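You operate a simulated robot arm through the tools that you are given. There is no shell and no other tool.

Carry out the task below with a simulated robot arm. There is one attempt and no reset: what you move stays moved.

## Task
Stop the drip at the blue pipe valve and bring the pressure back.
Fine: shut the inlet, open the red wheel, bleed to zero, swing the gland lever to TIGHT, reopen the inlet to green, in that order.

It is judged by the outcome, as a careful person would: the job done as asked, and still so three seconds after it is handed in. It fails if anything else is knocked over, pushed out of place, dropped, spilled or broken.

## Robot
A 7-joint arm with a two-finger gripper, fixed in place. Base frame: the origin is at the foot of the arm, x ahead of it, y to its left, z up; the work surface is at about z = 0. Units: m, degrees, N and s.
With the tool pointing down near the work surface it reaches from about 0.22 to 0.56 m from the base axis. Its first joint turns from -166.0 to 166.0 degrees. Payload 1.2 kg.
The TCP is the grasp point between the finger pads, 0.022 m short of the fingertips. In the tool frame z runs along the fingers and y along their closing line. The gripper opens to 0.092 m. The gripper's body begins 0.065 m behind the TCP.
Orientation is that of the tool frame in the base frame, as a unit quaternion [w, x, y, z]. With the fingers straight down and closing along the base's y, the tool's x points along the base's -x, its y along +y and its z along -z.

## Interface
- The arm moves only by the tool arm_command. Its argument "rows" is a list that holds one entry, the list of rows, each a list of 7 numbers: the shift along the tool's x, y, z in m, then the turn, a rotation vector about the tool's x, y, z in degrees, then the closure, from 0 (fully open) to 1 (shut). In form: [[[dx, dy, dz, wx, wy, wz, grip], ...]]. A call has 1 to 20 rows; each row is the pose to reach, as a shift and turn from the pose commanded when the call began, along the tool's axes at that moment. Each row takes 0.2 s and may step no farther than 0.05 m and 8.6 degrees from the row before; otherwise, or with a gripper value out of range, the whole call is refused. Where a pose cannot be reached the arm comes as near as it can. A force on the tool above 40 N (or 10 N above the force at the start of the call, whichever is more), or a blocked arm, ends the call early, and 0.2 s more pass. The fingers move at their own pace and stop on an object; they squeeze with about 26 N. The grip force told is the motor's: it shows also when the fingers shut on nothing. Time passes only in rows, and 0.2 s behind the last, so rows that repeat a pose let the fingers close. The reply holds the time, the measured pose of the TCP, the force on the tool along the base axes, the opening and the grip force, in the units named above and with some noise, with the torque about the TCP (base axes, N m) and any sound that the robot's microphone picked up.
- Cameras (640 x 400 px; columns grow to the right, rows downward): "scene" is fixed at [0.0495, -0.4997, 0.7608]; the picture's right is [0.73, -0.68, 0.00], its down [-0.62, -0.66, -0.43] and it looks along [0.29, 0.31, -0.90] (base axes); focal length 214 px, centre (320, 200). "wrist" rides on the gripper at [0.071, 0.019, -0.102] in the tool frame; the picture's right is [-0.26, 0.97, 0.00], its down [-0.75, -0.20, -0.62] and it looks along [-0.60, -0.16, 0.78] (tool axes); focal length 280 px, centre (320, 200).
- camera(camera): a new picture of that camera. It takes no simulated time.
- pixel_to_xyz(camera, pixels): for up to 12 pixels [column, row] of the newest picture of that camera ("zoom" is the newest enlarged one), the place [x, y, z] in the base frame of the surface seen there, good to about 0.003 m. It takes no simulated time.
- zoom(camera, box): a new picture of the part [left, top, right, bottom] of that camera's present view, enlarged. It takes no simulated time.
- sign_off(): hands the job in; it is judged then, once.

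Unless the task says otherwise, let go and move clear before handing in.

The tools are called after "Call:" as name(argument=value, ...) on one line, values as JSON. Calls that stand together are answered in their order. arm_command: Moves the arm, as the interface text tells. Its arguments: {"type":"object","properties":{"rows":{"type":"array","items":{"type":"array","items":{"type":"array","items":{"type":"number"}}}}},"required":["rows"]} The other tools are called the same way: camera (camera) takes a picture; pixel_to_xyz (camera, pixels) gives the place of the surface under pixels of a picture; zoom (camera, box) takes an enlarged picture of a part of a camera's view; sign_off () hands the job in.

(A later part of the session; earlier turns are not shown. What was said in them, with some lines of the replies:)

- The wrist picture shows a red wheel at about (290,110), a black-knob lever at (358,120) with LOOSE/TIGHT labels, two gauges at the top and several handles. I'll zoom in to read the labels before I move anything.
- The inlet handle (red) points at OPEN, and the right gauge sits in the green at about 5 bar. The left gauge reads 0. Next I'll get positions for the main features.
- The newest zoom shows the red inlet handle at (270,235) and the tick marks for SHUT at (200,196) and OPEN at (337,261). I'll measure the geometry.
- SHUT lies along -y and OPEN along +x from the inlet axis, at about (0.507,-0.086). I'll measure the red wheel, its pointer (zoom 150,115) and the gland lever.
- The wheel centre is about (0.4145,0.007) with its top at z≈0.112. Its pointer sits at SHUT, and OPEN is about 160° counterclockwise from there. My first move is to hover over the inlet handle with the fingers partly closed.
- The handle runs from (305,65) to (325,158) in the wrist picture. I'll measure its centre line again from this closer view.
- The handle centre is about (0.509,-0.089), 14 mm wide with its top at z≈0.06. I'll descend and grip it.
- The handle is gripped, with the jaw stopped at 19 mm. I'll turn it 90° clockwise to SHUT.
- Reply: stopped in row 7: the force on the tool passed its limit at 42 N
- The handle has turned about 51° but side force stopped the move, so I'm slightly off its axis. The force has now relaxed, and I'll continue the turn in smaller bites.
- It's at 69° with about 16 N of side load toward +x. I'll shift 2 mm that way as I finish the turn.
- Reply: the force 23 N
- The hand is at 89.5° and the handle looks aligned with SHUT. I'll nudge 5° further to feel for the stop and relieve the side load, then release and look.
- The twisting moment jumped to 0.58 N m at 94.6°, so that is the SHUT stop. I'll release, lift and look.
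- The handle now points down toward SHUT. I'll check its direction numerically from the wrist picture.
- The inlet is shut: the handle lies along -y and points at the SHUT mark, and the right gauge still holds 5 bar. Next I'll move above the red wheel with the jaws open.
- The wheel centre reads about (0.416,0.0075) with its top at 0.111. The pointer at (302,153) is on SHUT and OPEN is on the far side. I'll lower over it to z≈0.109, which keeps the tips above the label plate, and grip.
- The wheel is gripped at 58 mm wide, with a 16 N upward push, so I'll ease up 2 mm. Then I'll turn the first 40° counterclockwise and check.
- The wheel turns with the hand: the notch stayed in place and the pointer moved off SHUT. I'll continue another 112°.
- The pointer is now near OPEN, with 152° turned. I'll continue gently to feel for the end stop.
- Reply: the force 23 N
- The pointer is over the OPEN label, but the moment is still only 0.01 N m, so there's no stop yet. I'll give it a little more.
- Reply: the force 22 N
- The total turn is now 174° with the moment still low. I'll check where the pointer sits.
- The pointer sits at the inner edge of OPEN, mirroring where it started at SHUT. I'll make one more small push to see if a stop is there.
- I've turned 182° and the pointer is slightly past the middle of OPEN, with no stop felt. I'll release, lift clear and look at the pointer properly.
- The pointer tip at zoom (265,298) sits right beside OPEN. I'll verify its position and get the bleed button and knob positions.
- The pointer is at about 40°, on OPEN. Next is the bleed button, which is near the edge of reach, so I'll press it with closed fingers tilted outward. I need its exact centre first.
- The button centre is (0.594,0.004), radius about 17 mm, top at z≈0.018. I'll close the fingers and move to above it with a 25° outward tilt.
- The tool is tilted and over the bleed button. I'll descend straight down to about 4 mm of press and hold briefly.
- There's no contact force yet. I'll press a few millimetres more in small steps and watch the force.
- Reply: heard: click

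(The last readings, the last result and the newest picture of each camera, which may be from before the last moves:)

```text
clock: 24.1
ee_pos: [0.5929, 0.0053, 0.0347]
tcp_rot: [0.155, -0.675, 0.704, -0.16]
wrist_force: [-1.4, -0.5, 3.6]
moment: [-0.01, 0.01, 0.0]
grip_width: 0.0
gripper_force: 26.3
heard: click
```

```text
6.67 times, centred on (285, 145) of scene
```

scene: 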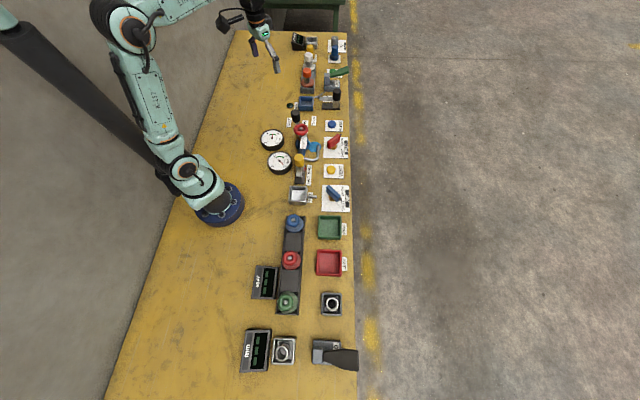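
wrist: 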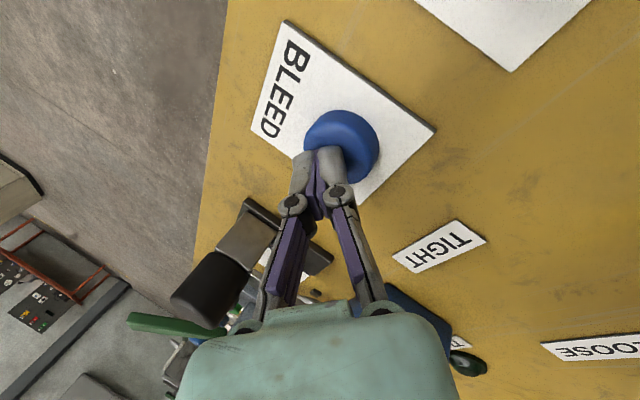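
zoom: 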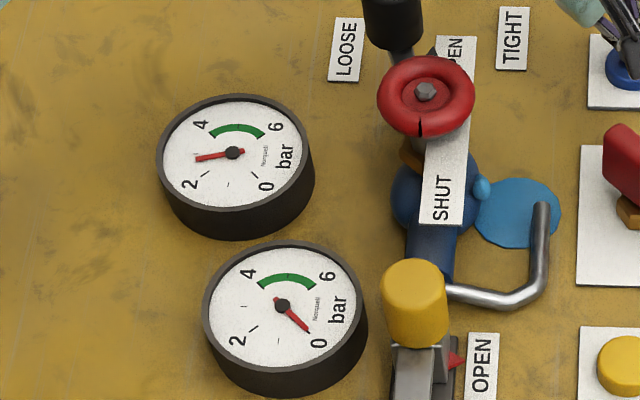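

A click was heard and the gauge has dropped to about 2.7 bar, so the bleed is working. I'll keep the button held.

Call:
arm_command(rows=[[[0, 0, 0, 0, 0, 0, 1], [0, 0, 0, 0, 0, 0, 1], [0, 0, 0, 0, 0, 0, 1], [0, 0, 0, 0, 0, 0, 1], [0, 0, 0, 0, 0, 0, 1], [0, 0, 0, 0, 0, 0, 1], [0, 0, 0, 0, 0, 0, 1], [0, 0, 0, 0, 0, 0, 1]]])

Call:
zoom(camera="scene", box=[260, 115, 310, 175])

```text
clock: 25.9
ee_pos: [0.5926, 0.0047, 0.0348]
tcp_rot: [0.154, -0.675, 0.704, -0.159]
wrist_force: [-0.5, 0.4, 2.6]
moment: [0.01, -0.01, 0.01]
grip_width: 0.0
gripper_force: 25.8
```

```text
6.67 times, centred on (285, 145) of scene
```

zoom: 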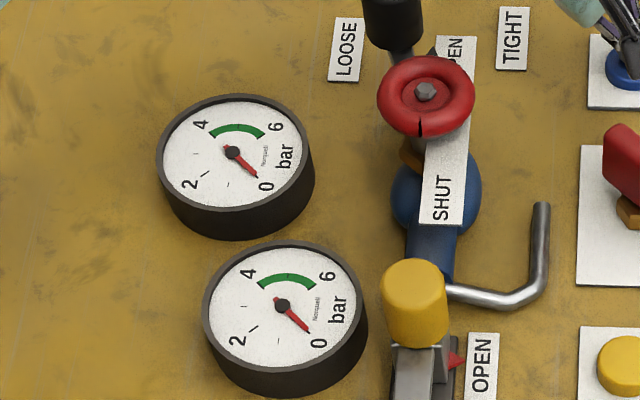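

The gauge reads 0 bar and the drip puddle has gone. I'll hold a moment more, then lift and untilt.

Call:
arm_command(rows=[[[0, 0, 0, 0, 0, 0, 1], [0, 0, 0, 0, 0, 0, 1], [0, 0, 0, 0, 0, 0, 1], [0, -0.0127, -0.0272, 0, 0, 0, 1], [0, -0.0296, -0.0634, 0, 0, 0, 1], [0, -0.0284, -0.1081, -8, 0, 0, 1], [0, -0.0139, -0.148, -16, 0, 0, 1], [0, 0.0028, -0.1833, -24, 0, 0, 1], [0, 0.0028, -0.1833, -25, 0, 0, 1]]])

Call:
camera(camera="wrist")

Call:
zoom(camera="scene", box=[250, 60, 390, 180])

```text
clock: 27.9
ee_pos: [0.5107, 0.0074, 0.2016]
tcp_rot: [0.004, -0.692, 0.722, -0.003]
wrist_force: [-0.8, 0.2, -0.1]
moment: [-0.01, 0.0, 0.01]
grip_width: 0.0
gripper_force: 25.6
```

```text
taken
```

wrist: 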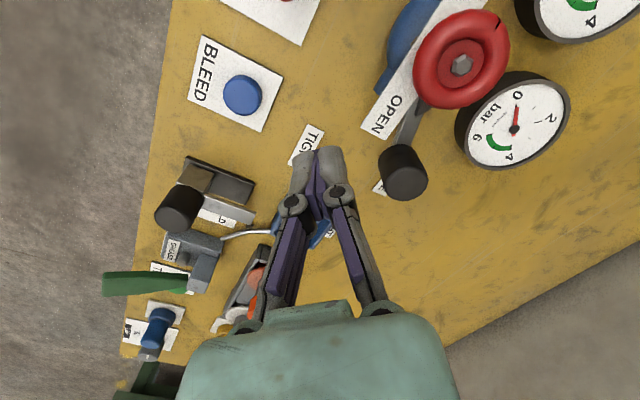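

```text
3.33 times, centred on (320, 120) of scene
```

zoom: 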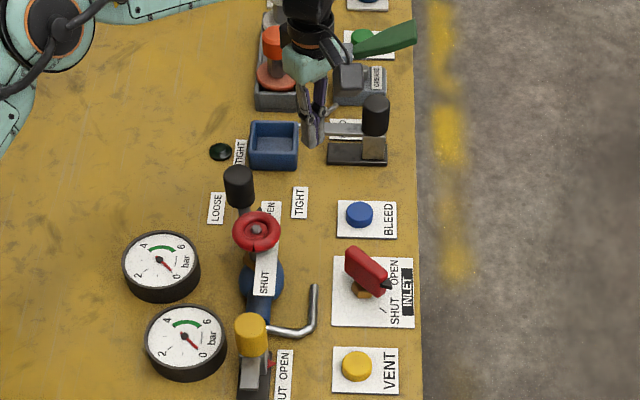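

The gauge stays at 0 with the button released. I'll measure the gland knob (wrist 404,172) and the end of the OPEN plate.

Call:
pixel_to_xyz(camera="wrist", pixels=[[404, 180], [382, 175], [425, 180], [404, 160], [404, 195], [396, 155], [362, 127], [379, 138], [415, 115], [462, 65], [388, 185], [420, 190]])

Call:
zoom(camera="wrist", box=[340, 80, 480, 220])

```text
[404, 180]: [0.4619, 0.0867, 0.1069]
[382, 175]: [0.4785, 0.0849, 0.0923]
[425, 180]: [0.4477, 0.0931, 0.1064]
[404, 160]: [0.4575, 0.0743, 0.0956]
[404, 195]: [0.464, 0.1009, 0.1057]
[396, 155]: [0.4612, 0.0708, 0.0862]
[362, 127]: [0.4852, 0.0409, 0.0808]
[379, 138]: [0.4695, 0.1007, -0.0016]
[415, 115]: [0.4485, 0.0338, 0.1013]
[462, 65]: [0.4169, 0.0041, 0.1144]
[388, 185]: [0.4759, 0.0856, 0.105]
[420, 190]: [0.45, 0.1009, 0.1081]
```

```text
2.86 times, centred on (410, 150) of wrist
```

zoom: 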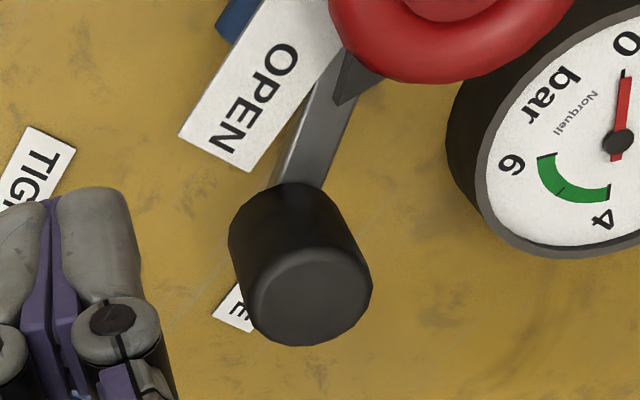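

The knob centre is about (0.460,0.089), top at 0.107, on a lever about 93 mm from the wheel axis at 62°. I'll move above it with the jaws tangential to the swing.

Call:
arm_command(rows=[[[-0.0199, 0.0135, 0.003, 0, 0, 6.5, 0.6], [-0.0398, 0.027, 0.006, 0, 0, 13, 0.3], [-0.0596, 0.0404, 0.009, 0, 0, 19.5, 0.25], [-0.0795, 0.0539, 0.0116, 0, 0, 26, 0.25], [-0.0795, 0.0539, 0.0116, 0, 0, 26, 0.25]]])

Call:
camera(camera="wrist")

Call:
zoom(camera="scene", box=[250, 60, 390, 180])

```text
clock: 29.1
ee_pos: [0.4588, 0.0893, 0.1859]
tcp_rot: [0.004, -0.511, 0.86, -0.002]
wrist_force: [-0.2, -0.4, -0.4]
moment: [0.03, 0.03, -0.01]
grip_width: 0.0689
gripper_force: 0.0
```

```text
taken
```

wrist: 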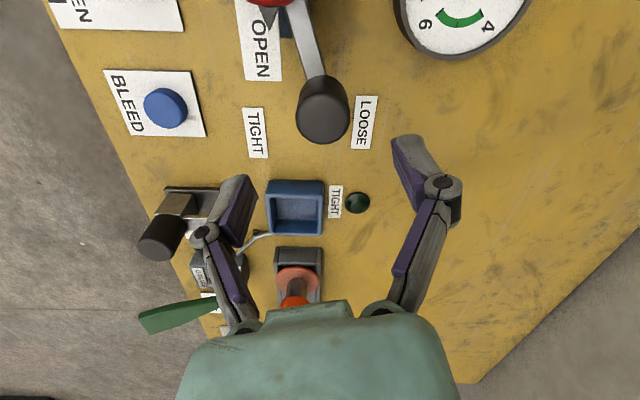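

```text
3.33 times, centred on (320, 120) of scene
```

zoom: 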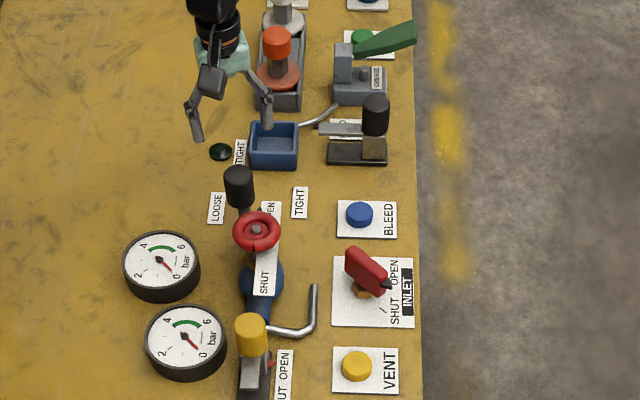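

The tool is aligned above the knob. I'll descend to z≈0.105, with the tips staying above the OPEN plate, and grip.

Call:
arm_command(rows=[[[0, 0, 0.04, 0, 0, 0, 0.25], [0, 0, 0.07, 0, 0, 0, 0.25], [0, 0, 0.081, 0, 0, 0, 0.25], [0, 0, 0.081, 0, 0, 0, 0.8], [0, 0, 0.081, 0, 0, 0, 0.8], [0, 0, 0.081, 0, 0, 0, 0.8]]])

Call:
camera(camera="wrist")

```text
clock: 30.5
ee_pos: [0.4622, 0.0898, 0.1053]
tcp_rot: [0.005, -0.512, 0.859, -0.002]
wrist_force: [3.1, -0.1, 9.7]
moment: [0.07, -0.14, 0.16]
grip_width: 0.0375
gripper_force: 28.2
```

```text
taken
```

wrist: 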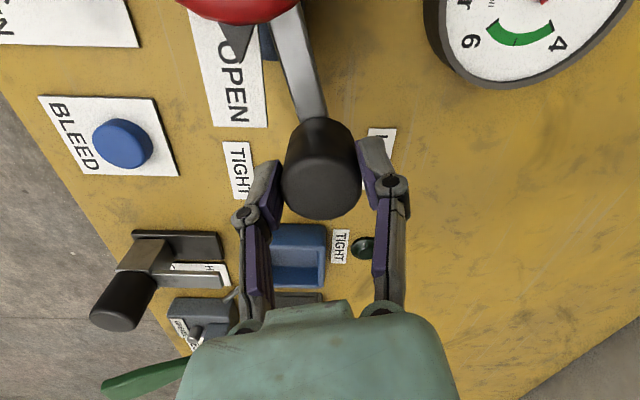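

The knob is gripped at 37 mm. I'll swing it along its arc clockwise toward TIGHT, first 15° as a check.

Call:
arm_command(rows=[[[0.00036, -0.0082, 0, 0, 0, 5, 0.8], [0.00143, -0.0163, 0, 0, 0, 10, 0.8], [0.0032, -0.0243, 0, 0, 0, 15, 0.8], [0.0032, -0.0243, 0, 0, 0, 15, 0.8]]])

Call:
camera(camera="wrist")

```text
clock: 31.5
ee_pos: [0.4811, 0.0763, 0.1054]
tcp_rot: [0.006, -0.395, 0.919, -0.001]
wrist_force: [6.7, 1.9, 2.7]
moment: [0.24, -0.35, 0.26]
grip_width: 0.0377
gripper_force: 27.7
```

```text
taken
```

wrist: 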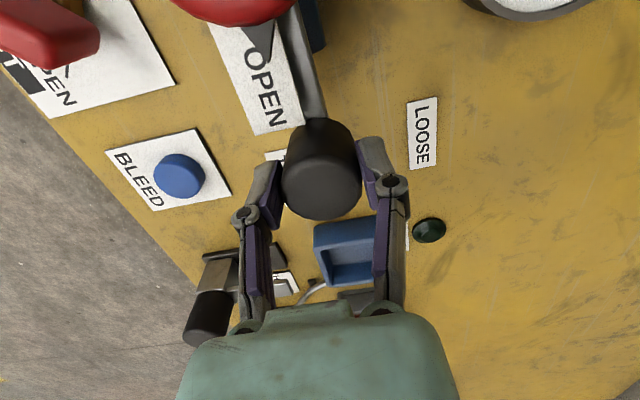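

The lever moves freely with the hand. I'll continue the arc another 20°, watching the force.

Call:
arm_command(rows=[[[0.00036, -0.0082, 0, 0, 0, 5, 0.8], [0.00143, -0.0163, 0, 0, 0, 10, 0.8], [0.0032, -0.0243, 0, 0, 0, 15, 0.8], [0.0057, -0.0321, 0, 0, 0, 20, 0.8], [0.0057, -0.0321, 0, 0, 0, 20, 0.8]]])

Call:
camera(camera="wrist")

Call:
zoom(camera="scene", box=[250, 60, 390, 180])

```text
clock: 32.7
ee_pos: [0.5018, 0.0485, 0.1068]
tcp_rot: [0.005, -0.23, 0.973, 0.0]
wrist_force: [15.1, 9.2, -24.0]
moment: [0.16, -0.23, -0.04]
grip_width: 0.0374
gripper_force: 28.3
```

```text
taken
```

wrist: 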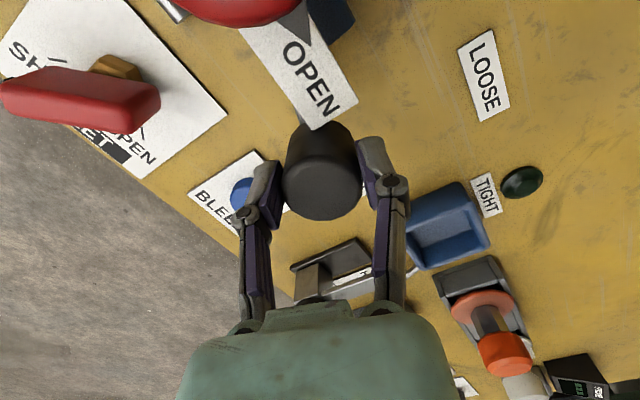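

```text
3.33 times, centred on (320, 120) of scene
```

zoom: 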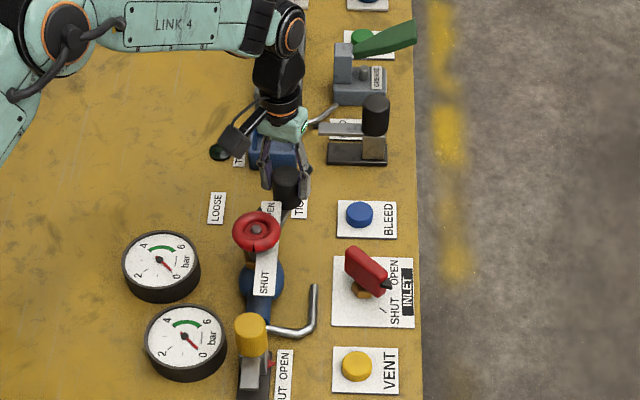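

The lever is at about 25° with almost no tangential force, only radial and vertical mismatch. I'll correct that slightly and carry on to find the stop.

Call:
arm_command(rows=[[[-0.001, 0, 0.001, 0, 0, 0, 0.8], [-0.0015, -0.0041, 0.001, 0, 0, 2.5, 0.8], [-0.0012, -0.0082, 0.001, 0, 0, 5, 0.8], [-0.0012, -0.0082, 0.001, 0, 0, 5, 0.8]]])

Call:
zoom(camera="scene", box=[270, 90, 330, 150])

```text
clock: 33.7
ee_pos: [0.5063, 0.0417, 0.1051]
tcp_rot: [0.005, -0.185, 0.983, -0.001]
wrist_force: [-19.9, -9.4, 13.8]
moment: [-0.22, 0.33, 0.02]
grip_width: 0.0376
gripper_force: 28.3
```

```text
6.67 times, centred on (300, 120) of scene
```

zoom: 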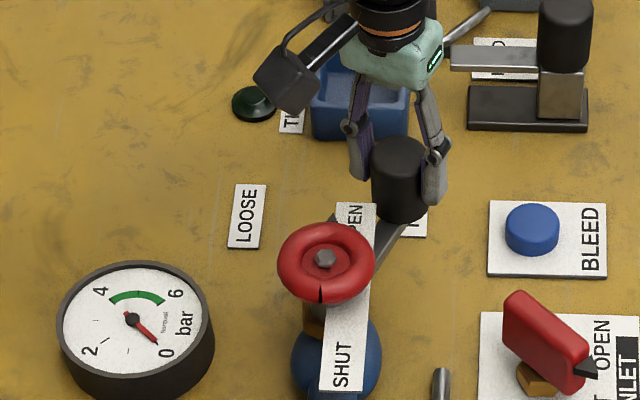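

Still no stop at 21°, and the radial load has reversed because I over-corrected by about 1 mm. I'll shift back and continue a few degrees.

Call:
arm_command(rows=[[[0.001, 0, 0, 0, 0, 0, 0.8], [0.0012, -0.0041, 0, 0, 0, 2.5, 0.8], [0.0015, -0.0082, 0, 0, 0, 5, 0.8], [0.0015, -0.0082, 0, 0, 0, 5, 0.8]]])

Call:
zoom(camera="scene", box=[270, 90, 330, 150])

Call:
camera(camera="wrist")

```text
clock: 34.7
ee_pos: [0.507, 0.0401, 0.1053]
tcp_rot: [0.006, -0.148, 0.989, 0.003]
wrist_force: [-11.4, 28.0, 9.8]
moment: [0.63, 0.29, 0.0]
grip_width: 0.0374
gripper_force: 27.9
```

```text
6.67 times, centred on (300, 120) of scene
```

zoom: 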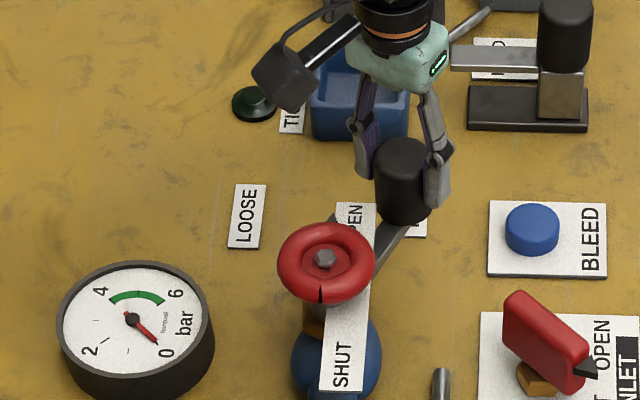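

```text
taken
```

wrist: 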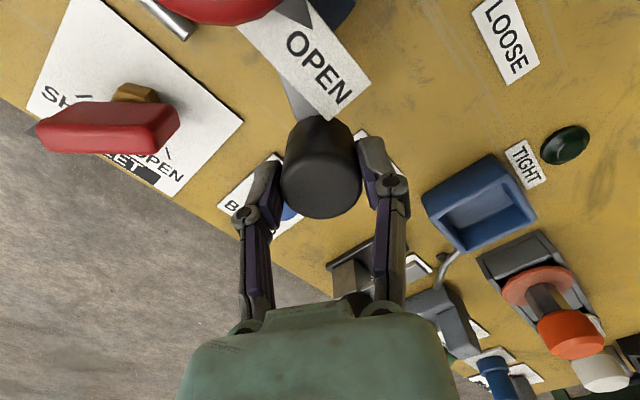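

The tangential force has risen to 30 N at about 20°, so the lever is on its TIGHT stop. I'll release it there and lift.

Call:
arm_command(rows=[[[0, 0, 0, 0, 0, 0, 0.4], [0, 0, 0, 0, 0, 0, 0.3], [0, 0, 0, 0, 0, 0, 0.25], [0, 0, -0.04, 0, 0, 0, 0.25], [0, 0, -0.09, 0, 0, 0, 0.25], [0, 0, -0.1, 0, 0, 0, 0.4]]])

Call:
camera(camera="wrist")

Call:
zoom(camera="scene", box=[270, 90, 330, 150])

```text
clock: 36.1
ee_pos: [0.5078, 0.0381, 0.2053]
tcp_rot: [0.005, -0.145, 0.989, -0.001]
wrist_force: [0.4, 0.3, -0.4]
moment: [-0.02, 0.01, 0.03]
grip_width: 0.055
gripper_force: 0.2
```

```text
taken
```

wrist: 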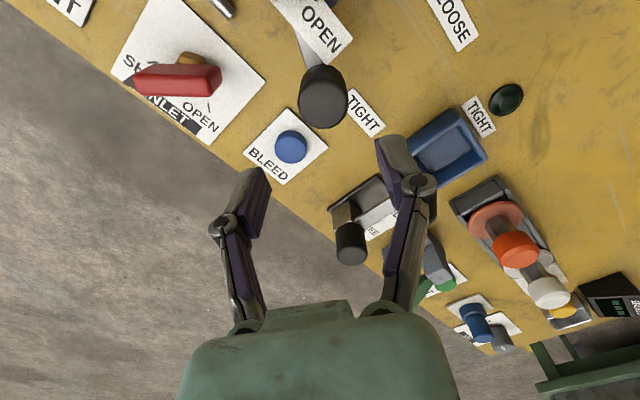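

```text
6.67 times, centred on (300, 120) of scene
```

zoom: 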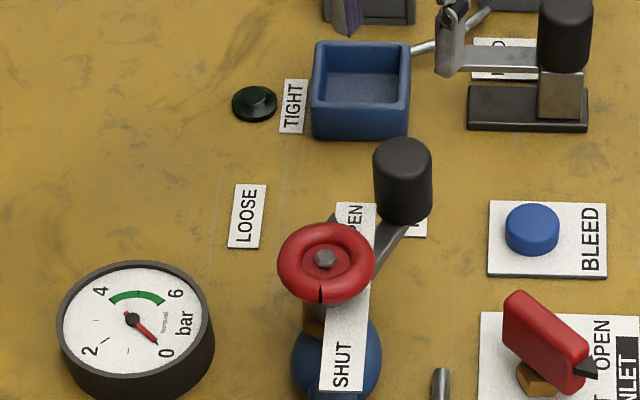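

The lever sits past the TIGHT label on its stop. A dark green dome at (505,98), labelled TIGHT, may be an indicator lamp, so I'll look at it closely.

Call:
zoom(camera="wrist", box=[430, 60, 540, 140])

Call:
zoom(camera="wrist", box=[250, 0, 400, 140])

Call:
pixel_to_xyz(camera="wrist", pixels=[[323, 100], [345, 100], [301, 100], [323, 120], [505, 98], [365, 113], [178, 60], [215, 80], [138, 85], [204, 66], [310, 50]])

```text
5.00 times, centred on (485, 100) of wrist
```

zoom: 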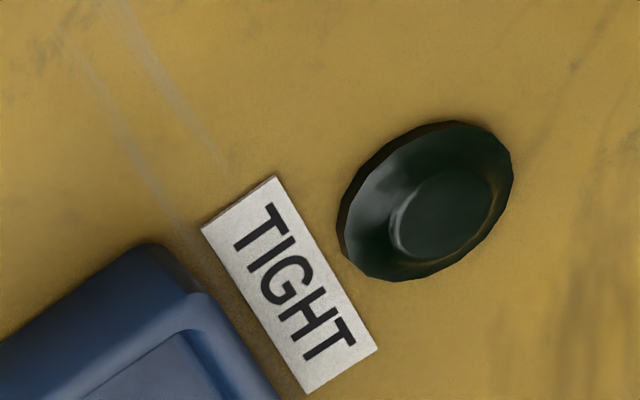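

```text
2.86 times, centred on (325, 70) of wrist
```

zoom: 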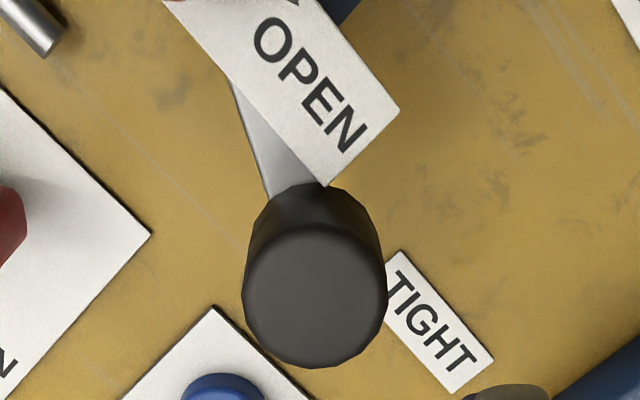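

```text
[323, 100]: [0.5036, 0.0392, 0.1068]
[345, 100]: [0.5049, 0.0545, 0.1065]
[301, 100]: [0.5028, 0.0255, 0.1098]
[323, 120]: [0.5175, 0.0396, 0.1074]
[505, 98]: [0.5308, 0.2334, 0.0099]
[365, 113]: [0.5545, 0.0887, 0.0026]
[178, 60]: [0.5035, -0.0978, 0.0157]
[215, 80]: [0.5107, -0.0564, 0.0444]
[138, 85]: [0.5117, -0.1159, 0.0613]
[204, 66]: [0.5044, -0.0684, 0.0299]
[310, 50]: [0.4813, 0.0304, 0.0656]
```

The knob now reads about (0.505,0.039), about 20° on the TIGHT side. The green dome is dark, so I'll check the nearby layout to see what it belongs to.

Call:
zoom(camera="scene", box=[265, 30, 365, 130])

Call:
zoom(camera="wrist", box=[320, 80, 640, 380])

Call:
camera(camera="scene")

```text
4.00 times, centred on (315, 80) of scene
```

zoom: 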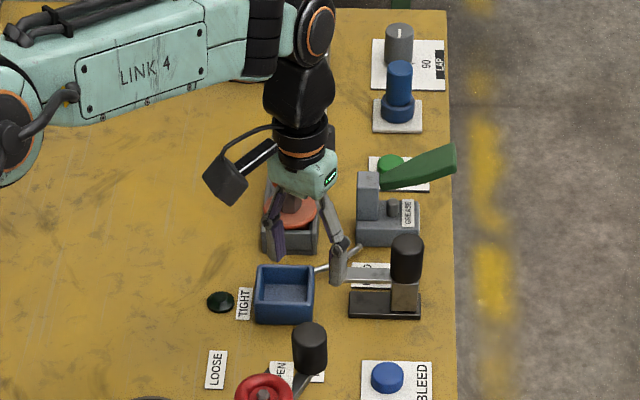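

```text
1.33 times, centred on (480, 230) of wrist
```

zoom: 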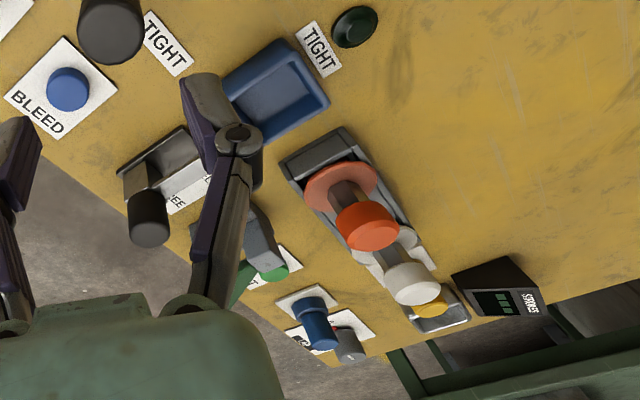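

```text
taken
```

scene: 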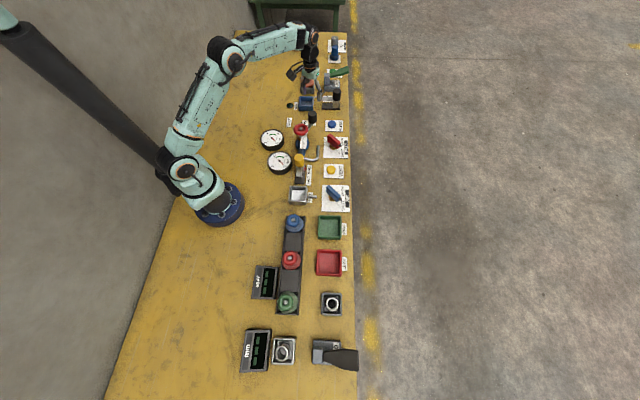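

The dome and its TIGHT label sit with the blue cell and clamp module, not this valve. The gland lever reached its stop, so I'll go to the inlet handle, with axis about (0.5128,-0.088), and turn the jaws across it.

Call:
arm_command(rows=[[[0.0024, -0.0094, 0, 0, 0, 8.25, 0.45], [0.0048, -0.0188, 0, 0, 0, 16.5, 0.45], [0.0072, -0.0282, 0, 0, 0, 24.75, 0.45], [0.0097, -0.0376, 0, 0, 0, 33, 0.45], [0.0121, -0.047, 0, 0, 0, 41.25, 0.45], [0.0145, -0.0564, 0, 0, 0, 49.5, 0.45], [0.0169, -0.0657, 0, 0, 0, 57.75, 0.45], [0.0193, -0.0751, 0, 0, 0, 66, 0.45], [0.0217, -0.0845, 0.005, 0, 0, 74.25, 0.45], [0.0242, -0.0939, 0.01, 0, 0, 82.5, 0.45], [0.0266, -0.1033, 0.015, 0, 0, 90.75, 0.45], [0.029, -0.1127, 0.025, 0, 0, 99, 0.45], [0.0314, -0.1221, 0.035, 0, 0, 107, 0.45], [0.0314, -0.1221, 0.035, 0, 0, 107, 0.45]]])

Call:
camera(camera="wrist")

Call:
zoom(camera="scene", box=[250, 90, 370, 180])

```text
clock: 39.1
ee_pos: [0.5116, -0.0941, 0.1713]
tcp_rot: [0.003, 0.71, 0.704, 0.004]
wrist_force: [-0.7, 0.4, -0.6]
moment: [0.0, 0.0, -0.02]
grip_width: 0.051
gripper_force: 0.1
```

```text
taken
```

wrist: 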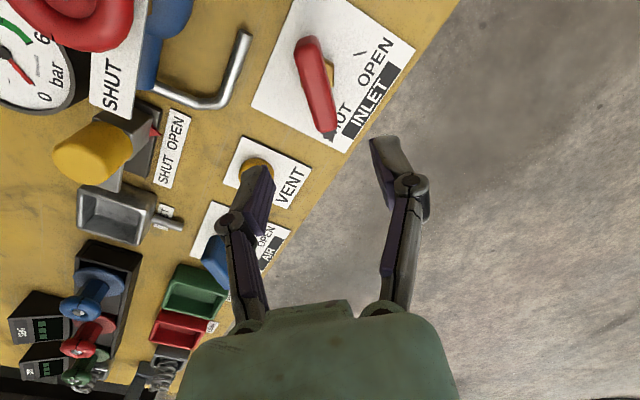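

```text
4.44 times, centred on (310, 135) of scene
```

zoom: 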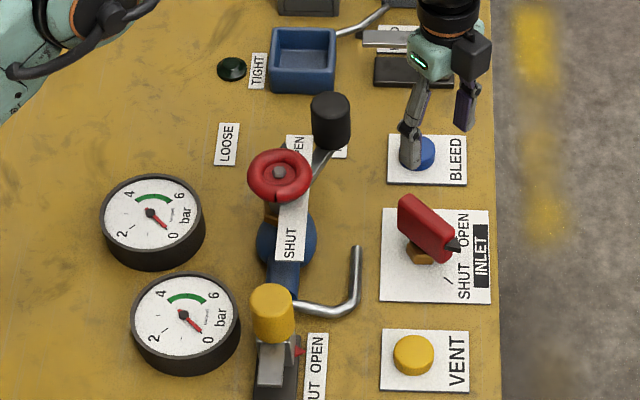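

The handle lies straight between the jaws. I'll descend and grip it with a 5 mm correction along the handle.

Call:
arm_command(rows=[[[0.003, 0.0005, 0.04, 0, 0, 0, 0.45], [0.005, 0.001, 0.08, 0, 0, 0, 0.45], [0.005, 0.001, 0.11, 0, 0, 0, 0.45], [0.005, 0.001, 0.121, 0, 0, 0, 0.45], [0.005, 0.001, 0.121, 0, 0, 0, 0.9], [0.005, 0.001, 0.121, 0, 0, 0, 0.95], [0.005, 0.001, 0.121, 0, 0, 0, 0.95]]])

```text
clock: 40.7
ee_pos: [0.5129, -0.0877, 0.0477]
tcp_rot: [0.002, 0.711, 0.704, 0.004]
wrist_force: [-20.4, 0.0, 14.2]
moment: [0.34, 0.51, 0.19]
grip_width: 0.019
gripper_force: 28.0
```

Gripped, with about 20 N of side load toward -x. I'll ease off 1.5 mm and begin turning back toward OPEN in steps, watching the gauge.

Call:
arm_command(rows=[[[0, -0.0012, -0.001, 0, 0, 0, 0.95], [0, -0.0012, -0.0015, 0, 0, -6, 0.95], [0, -0.0012, -0.0015, 0, 0, -12, 0.95], [0, -0.0012, -0.0015, 0, 0, -18, 0.95], [0, -0.0012, -0.0015, 0, 0, -18, 0.95]]])

Call:
zoom(camera="scene", box=[260, 100, 350, 175])

```text
clock: 41.9
ee_pos: [0.5116, -0.0886, 0.0494]
tcp_rot: [0.003, 0.59, 0.808, 0.003]
wrist_force: [6.0, 4.2, -28.1]
moment: [-0.01, -0.07, 0.01]
grip_width: 0.019
gripper_force: 28.2
```

```text
5.33 times, centred on (305, 138) of scene
```

zoom: 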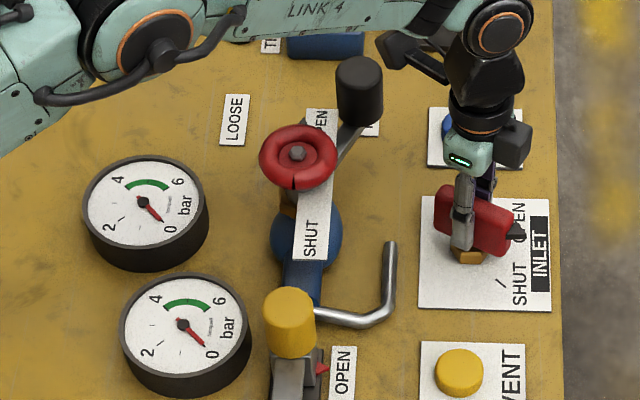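

The handle is 18° open and the gauge is still at about 0. I'll ease down 1 mm to relieve the vertical load and continue.

Call:
arm_command(rows=[[[0, 0, 0.001, 0, 0, -3, 0.95], [0, 0, 0.001, 0, 0, -9, 0.95], [0, 0, 0.001, 0, 0, -15, 0.95], [0, 0, 0.001, 0, 0, -21, 0.95], [0, 0, 0.001, 0, 0, -21, 0.95]]])

Call:
zoom(camera="scene", box=[260, 100, 350, 175])

```text
clock: 43.1
ee_pos: [0.5119, -0.0891, 0.0496]
tcp_rot: [0.004, 0.434, 0.901, 0.003]
wrist_force: [-6.2, -2.9, -18.1]
moment: [0.0, 0.23, -0.02]
grip_width: 0.0192
gripper_force: 28.2
```

```text
5.33 times, centred on (305, 138) of scene
```

zoom: 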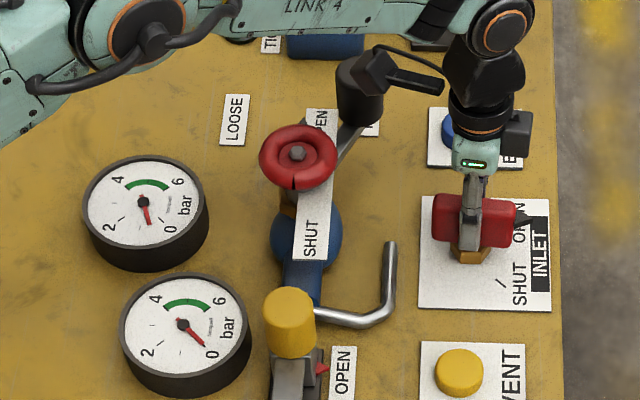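

The gauge has started to rise, at about 0.5 bar. I'll continue turning toward OPEN.

Call:
arm_command(rows=[[[0, 0, 0.001, 0, 0, -6, 0.95], [0, 0, 0.001, 0, 0, -12, 0.95], [0, 0, 0.001, 0, 0, -18, 0.95], [0, 0, 0.001, 0, 0, -18, 0.95]]])

Call:
zoom(camera="scene", box=[260, 100, 350, 175])

```text
clock: 44.1
ee_pos: [0.5116, -0.0871, 0.0497]
tcp_rot: [0.004, 0.287, 0.958, 0.001]
wrist_force: [-29.4, -5.8, 17.3]
moment: [-0.14, 0.63, -0.02]
grip_width: 0.0189
gripper_force: 28.0
```

```text
5.33 times, centred on (305, 138) of scene
```

zoom: 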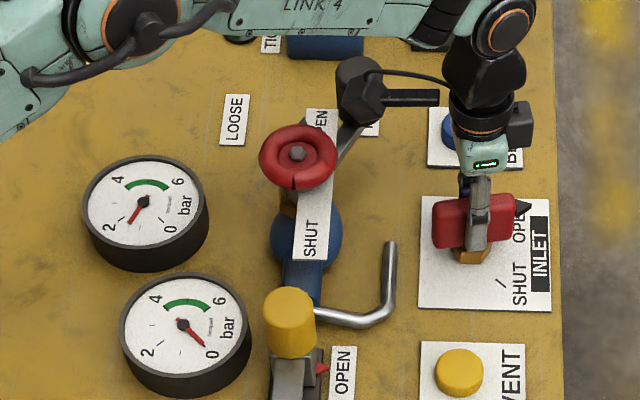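

The gauge is at about 1.5 bar and rising. There's 29 N of side load toward -x, so I'll relieve it and continue.

Call:
arm_command(rows=[[[0.0012, -0.0008, -0.001, 0, 0, 0, 0.95], [0.0012, -0.001, -0.001, 0, 0, -6, 0.95], [0.0012, -0.001, -0.001, 0, 0, -12, 0.95], [0.0012, -0.001, -0.001, 0, 0, -17, 0.95], [0.0012, -0.001, -0.001, 0, 0, -17, 0.95]]])

Call:
zoom(camera="scene", box=[260, 100, 350, 175])

```text
clock: 45.3
ee_pos: [0.5116, -0.0883, 0.0497]
tcp_rot: [0.007, 0.143, 0.99, 0.001]
wrist_force: [19.1, -22.6, -12.3]
moment: [-0.45, -0.47, 0.0]
grip_width: 0.0193
gripper_force: 28.5
```

```text
5.33 times, centred on (305, 138) of scene
```

zoom: 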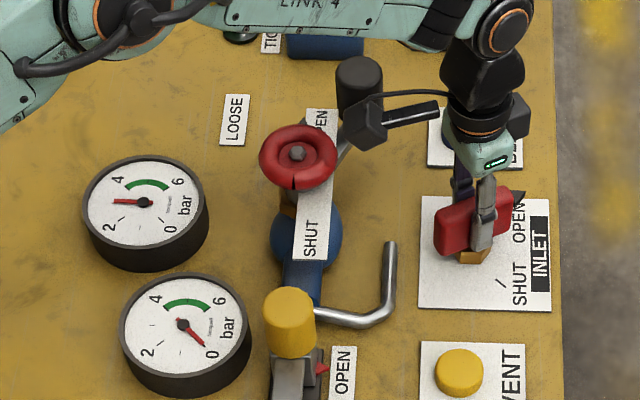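

The gauge is at about 3 bar. I'll relieve the side load and pause to see whether the pressure follows position or time.

Call:
arm_command(rows=[[[-0.0012, -0.0012, 0.0005, 0, 0, 0, 0.95], [-0.0012, -0.0012, 0.0005, 0, 0, 0, 0.95], [-0.0012, -0.0012, 0.0005, 0, 0, 0, 0.95], [-0.0012, -0.0012, 0.0005, 0, 0, 0, 0.95]]])

Call:
zoom(camera="scene", box=[260, 100, 350, 175])

```text
clock: 46.3
ee_pos: [0.5115, -0.088, 0.0504]
tcp_rot: [0.006, 0.142, 0.99, 0.002]
wrist_force: [8.6, -11.1, 1.9]
moment: [-0.11, 0.05, -0.01]
grip_width: 0.0189
gripper_force: 28.0
```

```text
5.33 times, centred on (305, 138) of scene
```

zoom: 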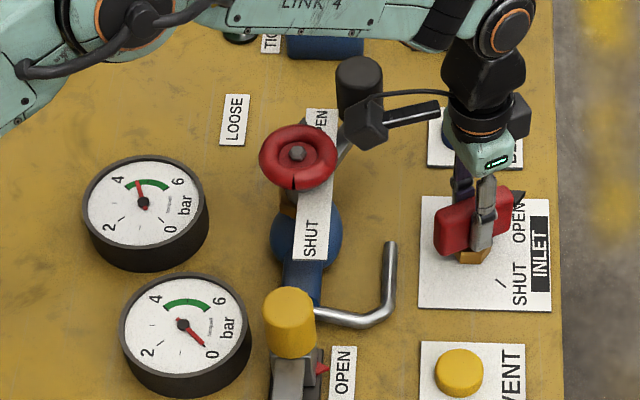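

The pressure keeps rising with time and has just entered the green. I'll wait a little to see where it settles before opening further.

Call:
arm_command(rows=[[[0, 0, 0, 0, 0, 0, 0.95], [0, 0, 0, 0, 0, 0, 0.95], [0, 0, 0, 0, 0, 0, 0.95], [0, 0, 0, 0, 0, 0, 0.95], [0, 0, 0, 0, 0, 0, 0.95], [0, 0, 0, 0, 0, 0, 0.95]]])

Call:
zoom(camera="scene", box=[260, 100, 350, 175])

```text
clock: 47.7
ee_pos: [0.5113, -0.0883, 0.0492]
tcp_rot: [0.006, 0.141, 0.99, 0.002]
wrist_force: [4.1, 0.2, 11.1]
moment: [0.02, 0.0, 0.03]
grip_width: 0.0189
gripper_force: 28.3
```

```text
5.33 times, centred on (305, 138) of scene
```

zoom: 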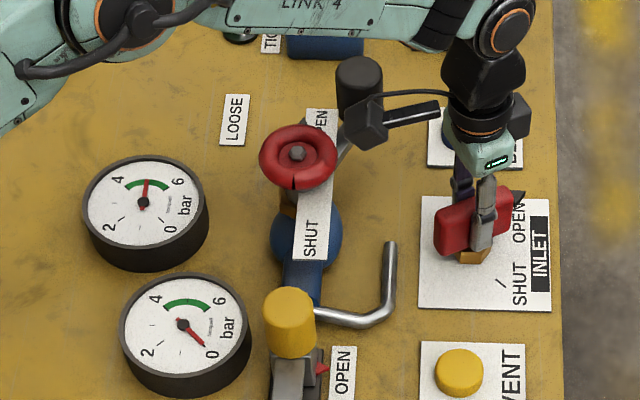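

The gauge has settled at about 4.9–5 bar, mid-green. I'll finish the handle to its original OPEN position, about 14° more, gently.

Call:
arm_command(rows=[[[0, 0, 0, 0, 0, -5, 0.95], [0, 0, 0, 0, 0, -10, 0.95], [0, 0, 0, 0, 0, -14, 0.95], [0, 0, 0, 0, 0, -14, 0.95]]])

Call:
zoom(camera="scene", box=[260, 100, 350, 175])

```text
clock: 48.7
ee_pos: [0.5111, -0.0883, 0.05]
tcp_rot: [0.004, 0.019, 1.0, 0.001]
wrist_force: [-5.9, 1.4, 11.8]
moment: [-0.04, -0.17, 0.07]
grip_width: 0.0187
gripper_force: 27.9
```

```text
5.33 times, centred on (305, 138) of scene
```

zoom: 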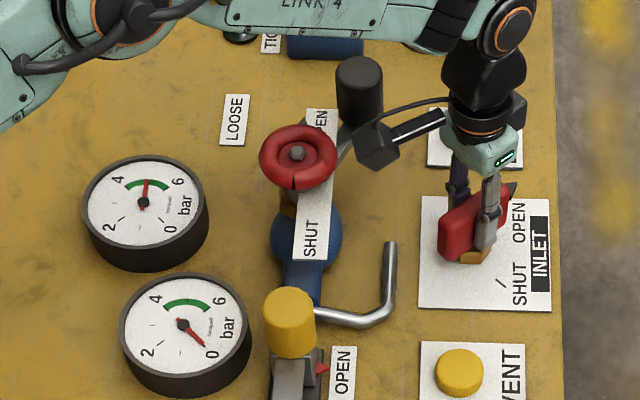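

The handle is back at OPEN with the gauge at 5 bar in the green and no puddle. I'll release, lift clear and wait to confirm it holds.

Call:
arm_command(rows=[[[0, 0, 0, 0, 0, 0, 0.45], [0, 0, 0, 0, 0, 0, 0.4], [0, 0, 0, 0, 0, 0, 0.4], [0, 0, -0.04, 0, 0, 0, 0.4], [0, 0, -0.09, 0, 0, 0, 0.4], [0, 0, -0.14, 0, 0, 0, 0.4], [0, 0, -0.19, 0, 0, 0, 0.4], [0.03, 0, -0.22, 0, 0, 0, 0.4], [0.06, 0, -0.25, 0, 0, 0, 0.4], [0.09, 0, -0.26, 0, 0, 0, 0.4], [0.09, 0, -0.26, 0, 0, 0, 0.4], [0.09, 0, -0.26, 0, 0, 0, 0.4], [0.09, 0, -0.26, 0, 0, 0, 0.4], [0.09, 0, -0.26, 0, 0, 0, 0.4], [0.09, 0, -0.26, 0, 0, 0, 0.4]]])

Call:
camera(camera="wrist")

Call:
zoom(camera="scene", box=[260, 100, 350, 175])

Call:
camera(camera="scene")

```text
clock: 51.9
ee_pos: [0.4148, -0.085, 0.3097]
tcp_rot: [0.005, 0.02, 1.0, 0.001]
wrist_force: [-0.4, 0.4, 0.2]
moment: [-0.03, 0.0, 0.01]
grip_width: 0.0552
gripper_force: 0.1
```

```text
taken
```

wrist: 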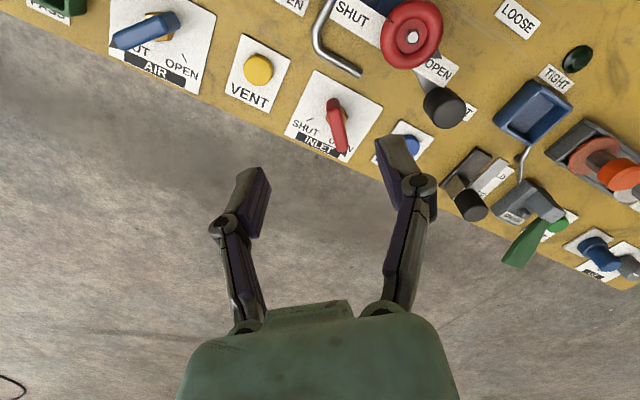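

```text
5.33 times, centred on (305, 138) of scene
```

zoom: 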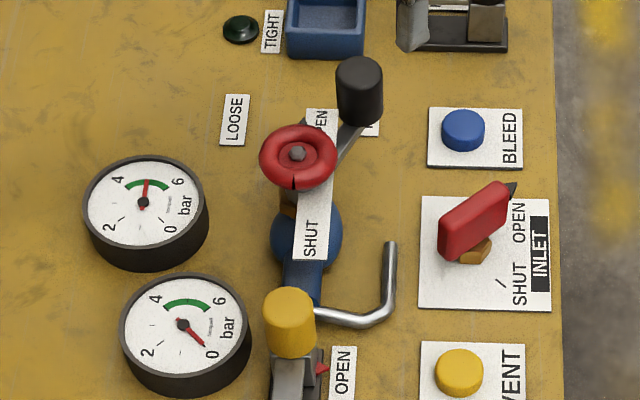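

```text
taken
```

scene: 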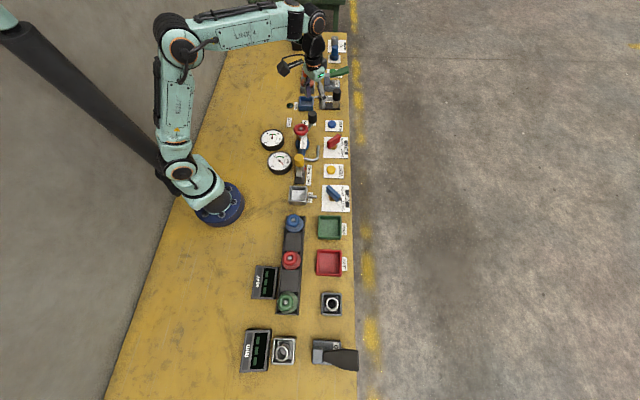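

The gauge holds at 5 bar, the handle is at OPEN, the lever is at TIGHT and I see no droplets. I'll wait another 3 s under pressure and check the valve close up.

Call:
arm_command(rows=[[[0, 0, 0, 0, 0, 0, 0.4], [0, 0, 0, 0, 0, 0, 0.4], [0, 0, 0, 0, 0, 0, 0.4], [0, 0, 0, 0, 0, 0, 0.4], [0, 0, 0, 0, 0, 0, 0.4], [0, 0, 0, 0, 0, 0, 0.4], [0, 0, 0, 0, 0, 0, 0.4], [0, 0, 0, 0, 0, 0, 0.4], [0, 0, 0, 0, 0, 0, 0.4], [0, 0, 0, 0, 0, 0, 0.4], [0, 0, 0, 0, 0, 0, 0.4], [0, 0, 0, 0, 0, 0, 0.4], [0, 0, 0, 0, 0, 0, 0.4], [0, 0, 0, 0, 0, 0, 0.4], [0, 0, 0, 0, 0, 0, 0.4]]])

Call:
zoom(camera="scene", box=[265, 115, 335, 170])

Call:
zoom(camera="wrist", box=[290, 0, 490, 160])

```text
clock: 55.1
ee_pos: [0.4149, -0.0842, 0.3111]
tcp_rot: [0.005, 0.021, 1.0, 0.001]
wrist_force: [-1.0, -0.1, -0.3]
moment: [-0.03, 0.01, -0.02]
grip_width: 0.0554
gripper_force: 0.1
```

```text
7.27 times, centred on (300, 142) of scene
```

zoom: 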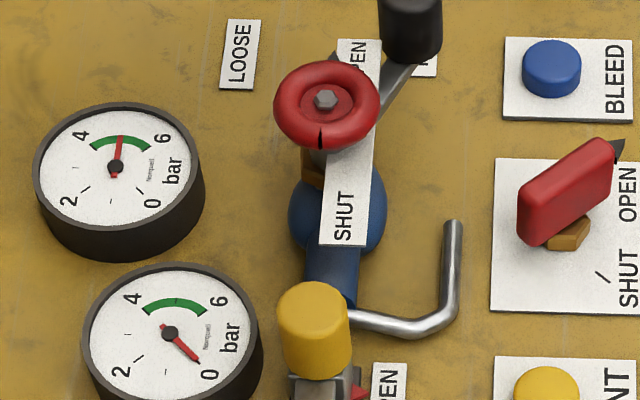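

```text
2.50 times, centred on (390, 80) of wrist
```

zoom: 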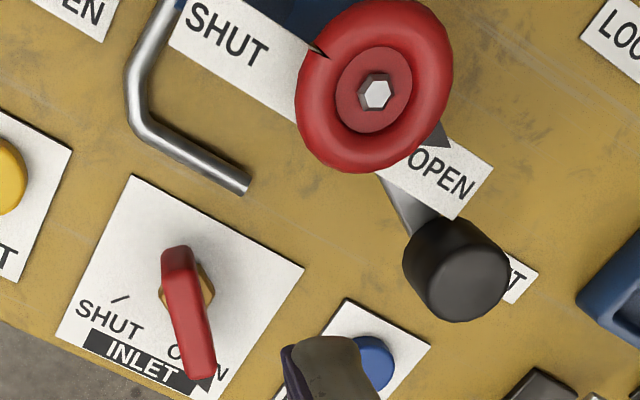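

Seven seconds after reopening, the gauge holds at 5 bar in the green. There are no drops or puddle at the blue valve. The wheel is at OPEN, the gland lever at TIGHT, the inlet at OPEN, and the arm is clear, so I'm handing it in.

Call:
sign_off()

```text
The job is handed in.
```

The drip at the blue pipe valve has stopped, and the pressure is back to about 5 bar, in the green. I watched it for several seconds after reopening: the gauge held and no drops or puddle came back.

I did the steps in the order you gave:

1. **Inlet shut:** I turned the red handle until it met its stop at SHUT.
2. **Red wheel opened:** I turned it about 180° counterclockwise. The pointer is on OPEN, but I felt no end stop there.
3. **Bled to zero:** I held the BLEED button until the gauge read 0, and it stayed at 0 after I let go.
4. **Gland lever to TIGHT:** I swung it about 42° until it met a firm stop. It sits slightly past the TIGHT label.
5. **Inlet reopened:** I turned it back slowly to OPEN, and the gauge settled at about 5 bar.

A small dark green dome further along the bench also has a TIGHT label, and it stayed dark throughout. I took it to belong to the blue tray and clamp next to it, so I left it alone.

The arm is clear of the bench, and I saw nothing else moved or knocked over.
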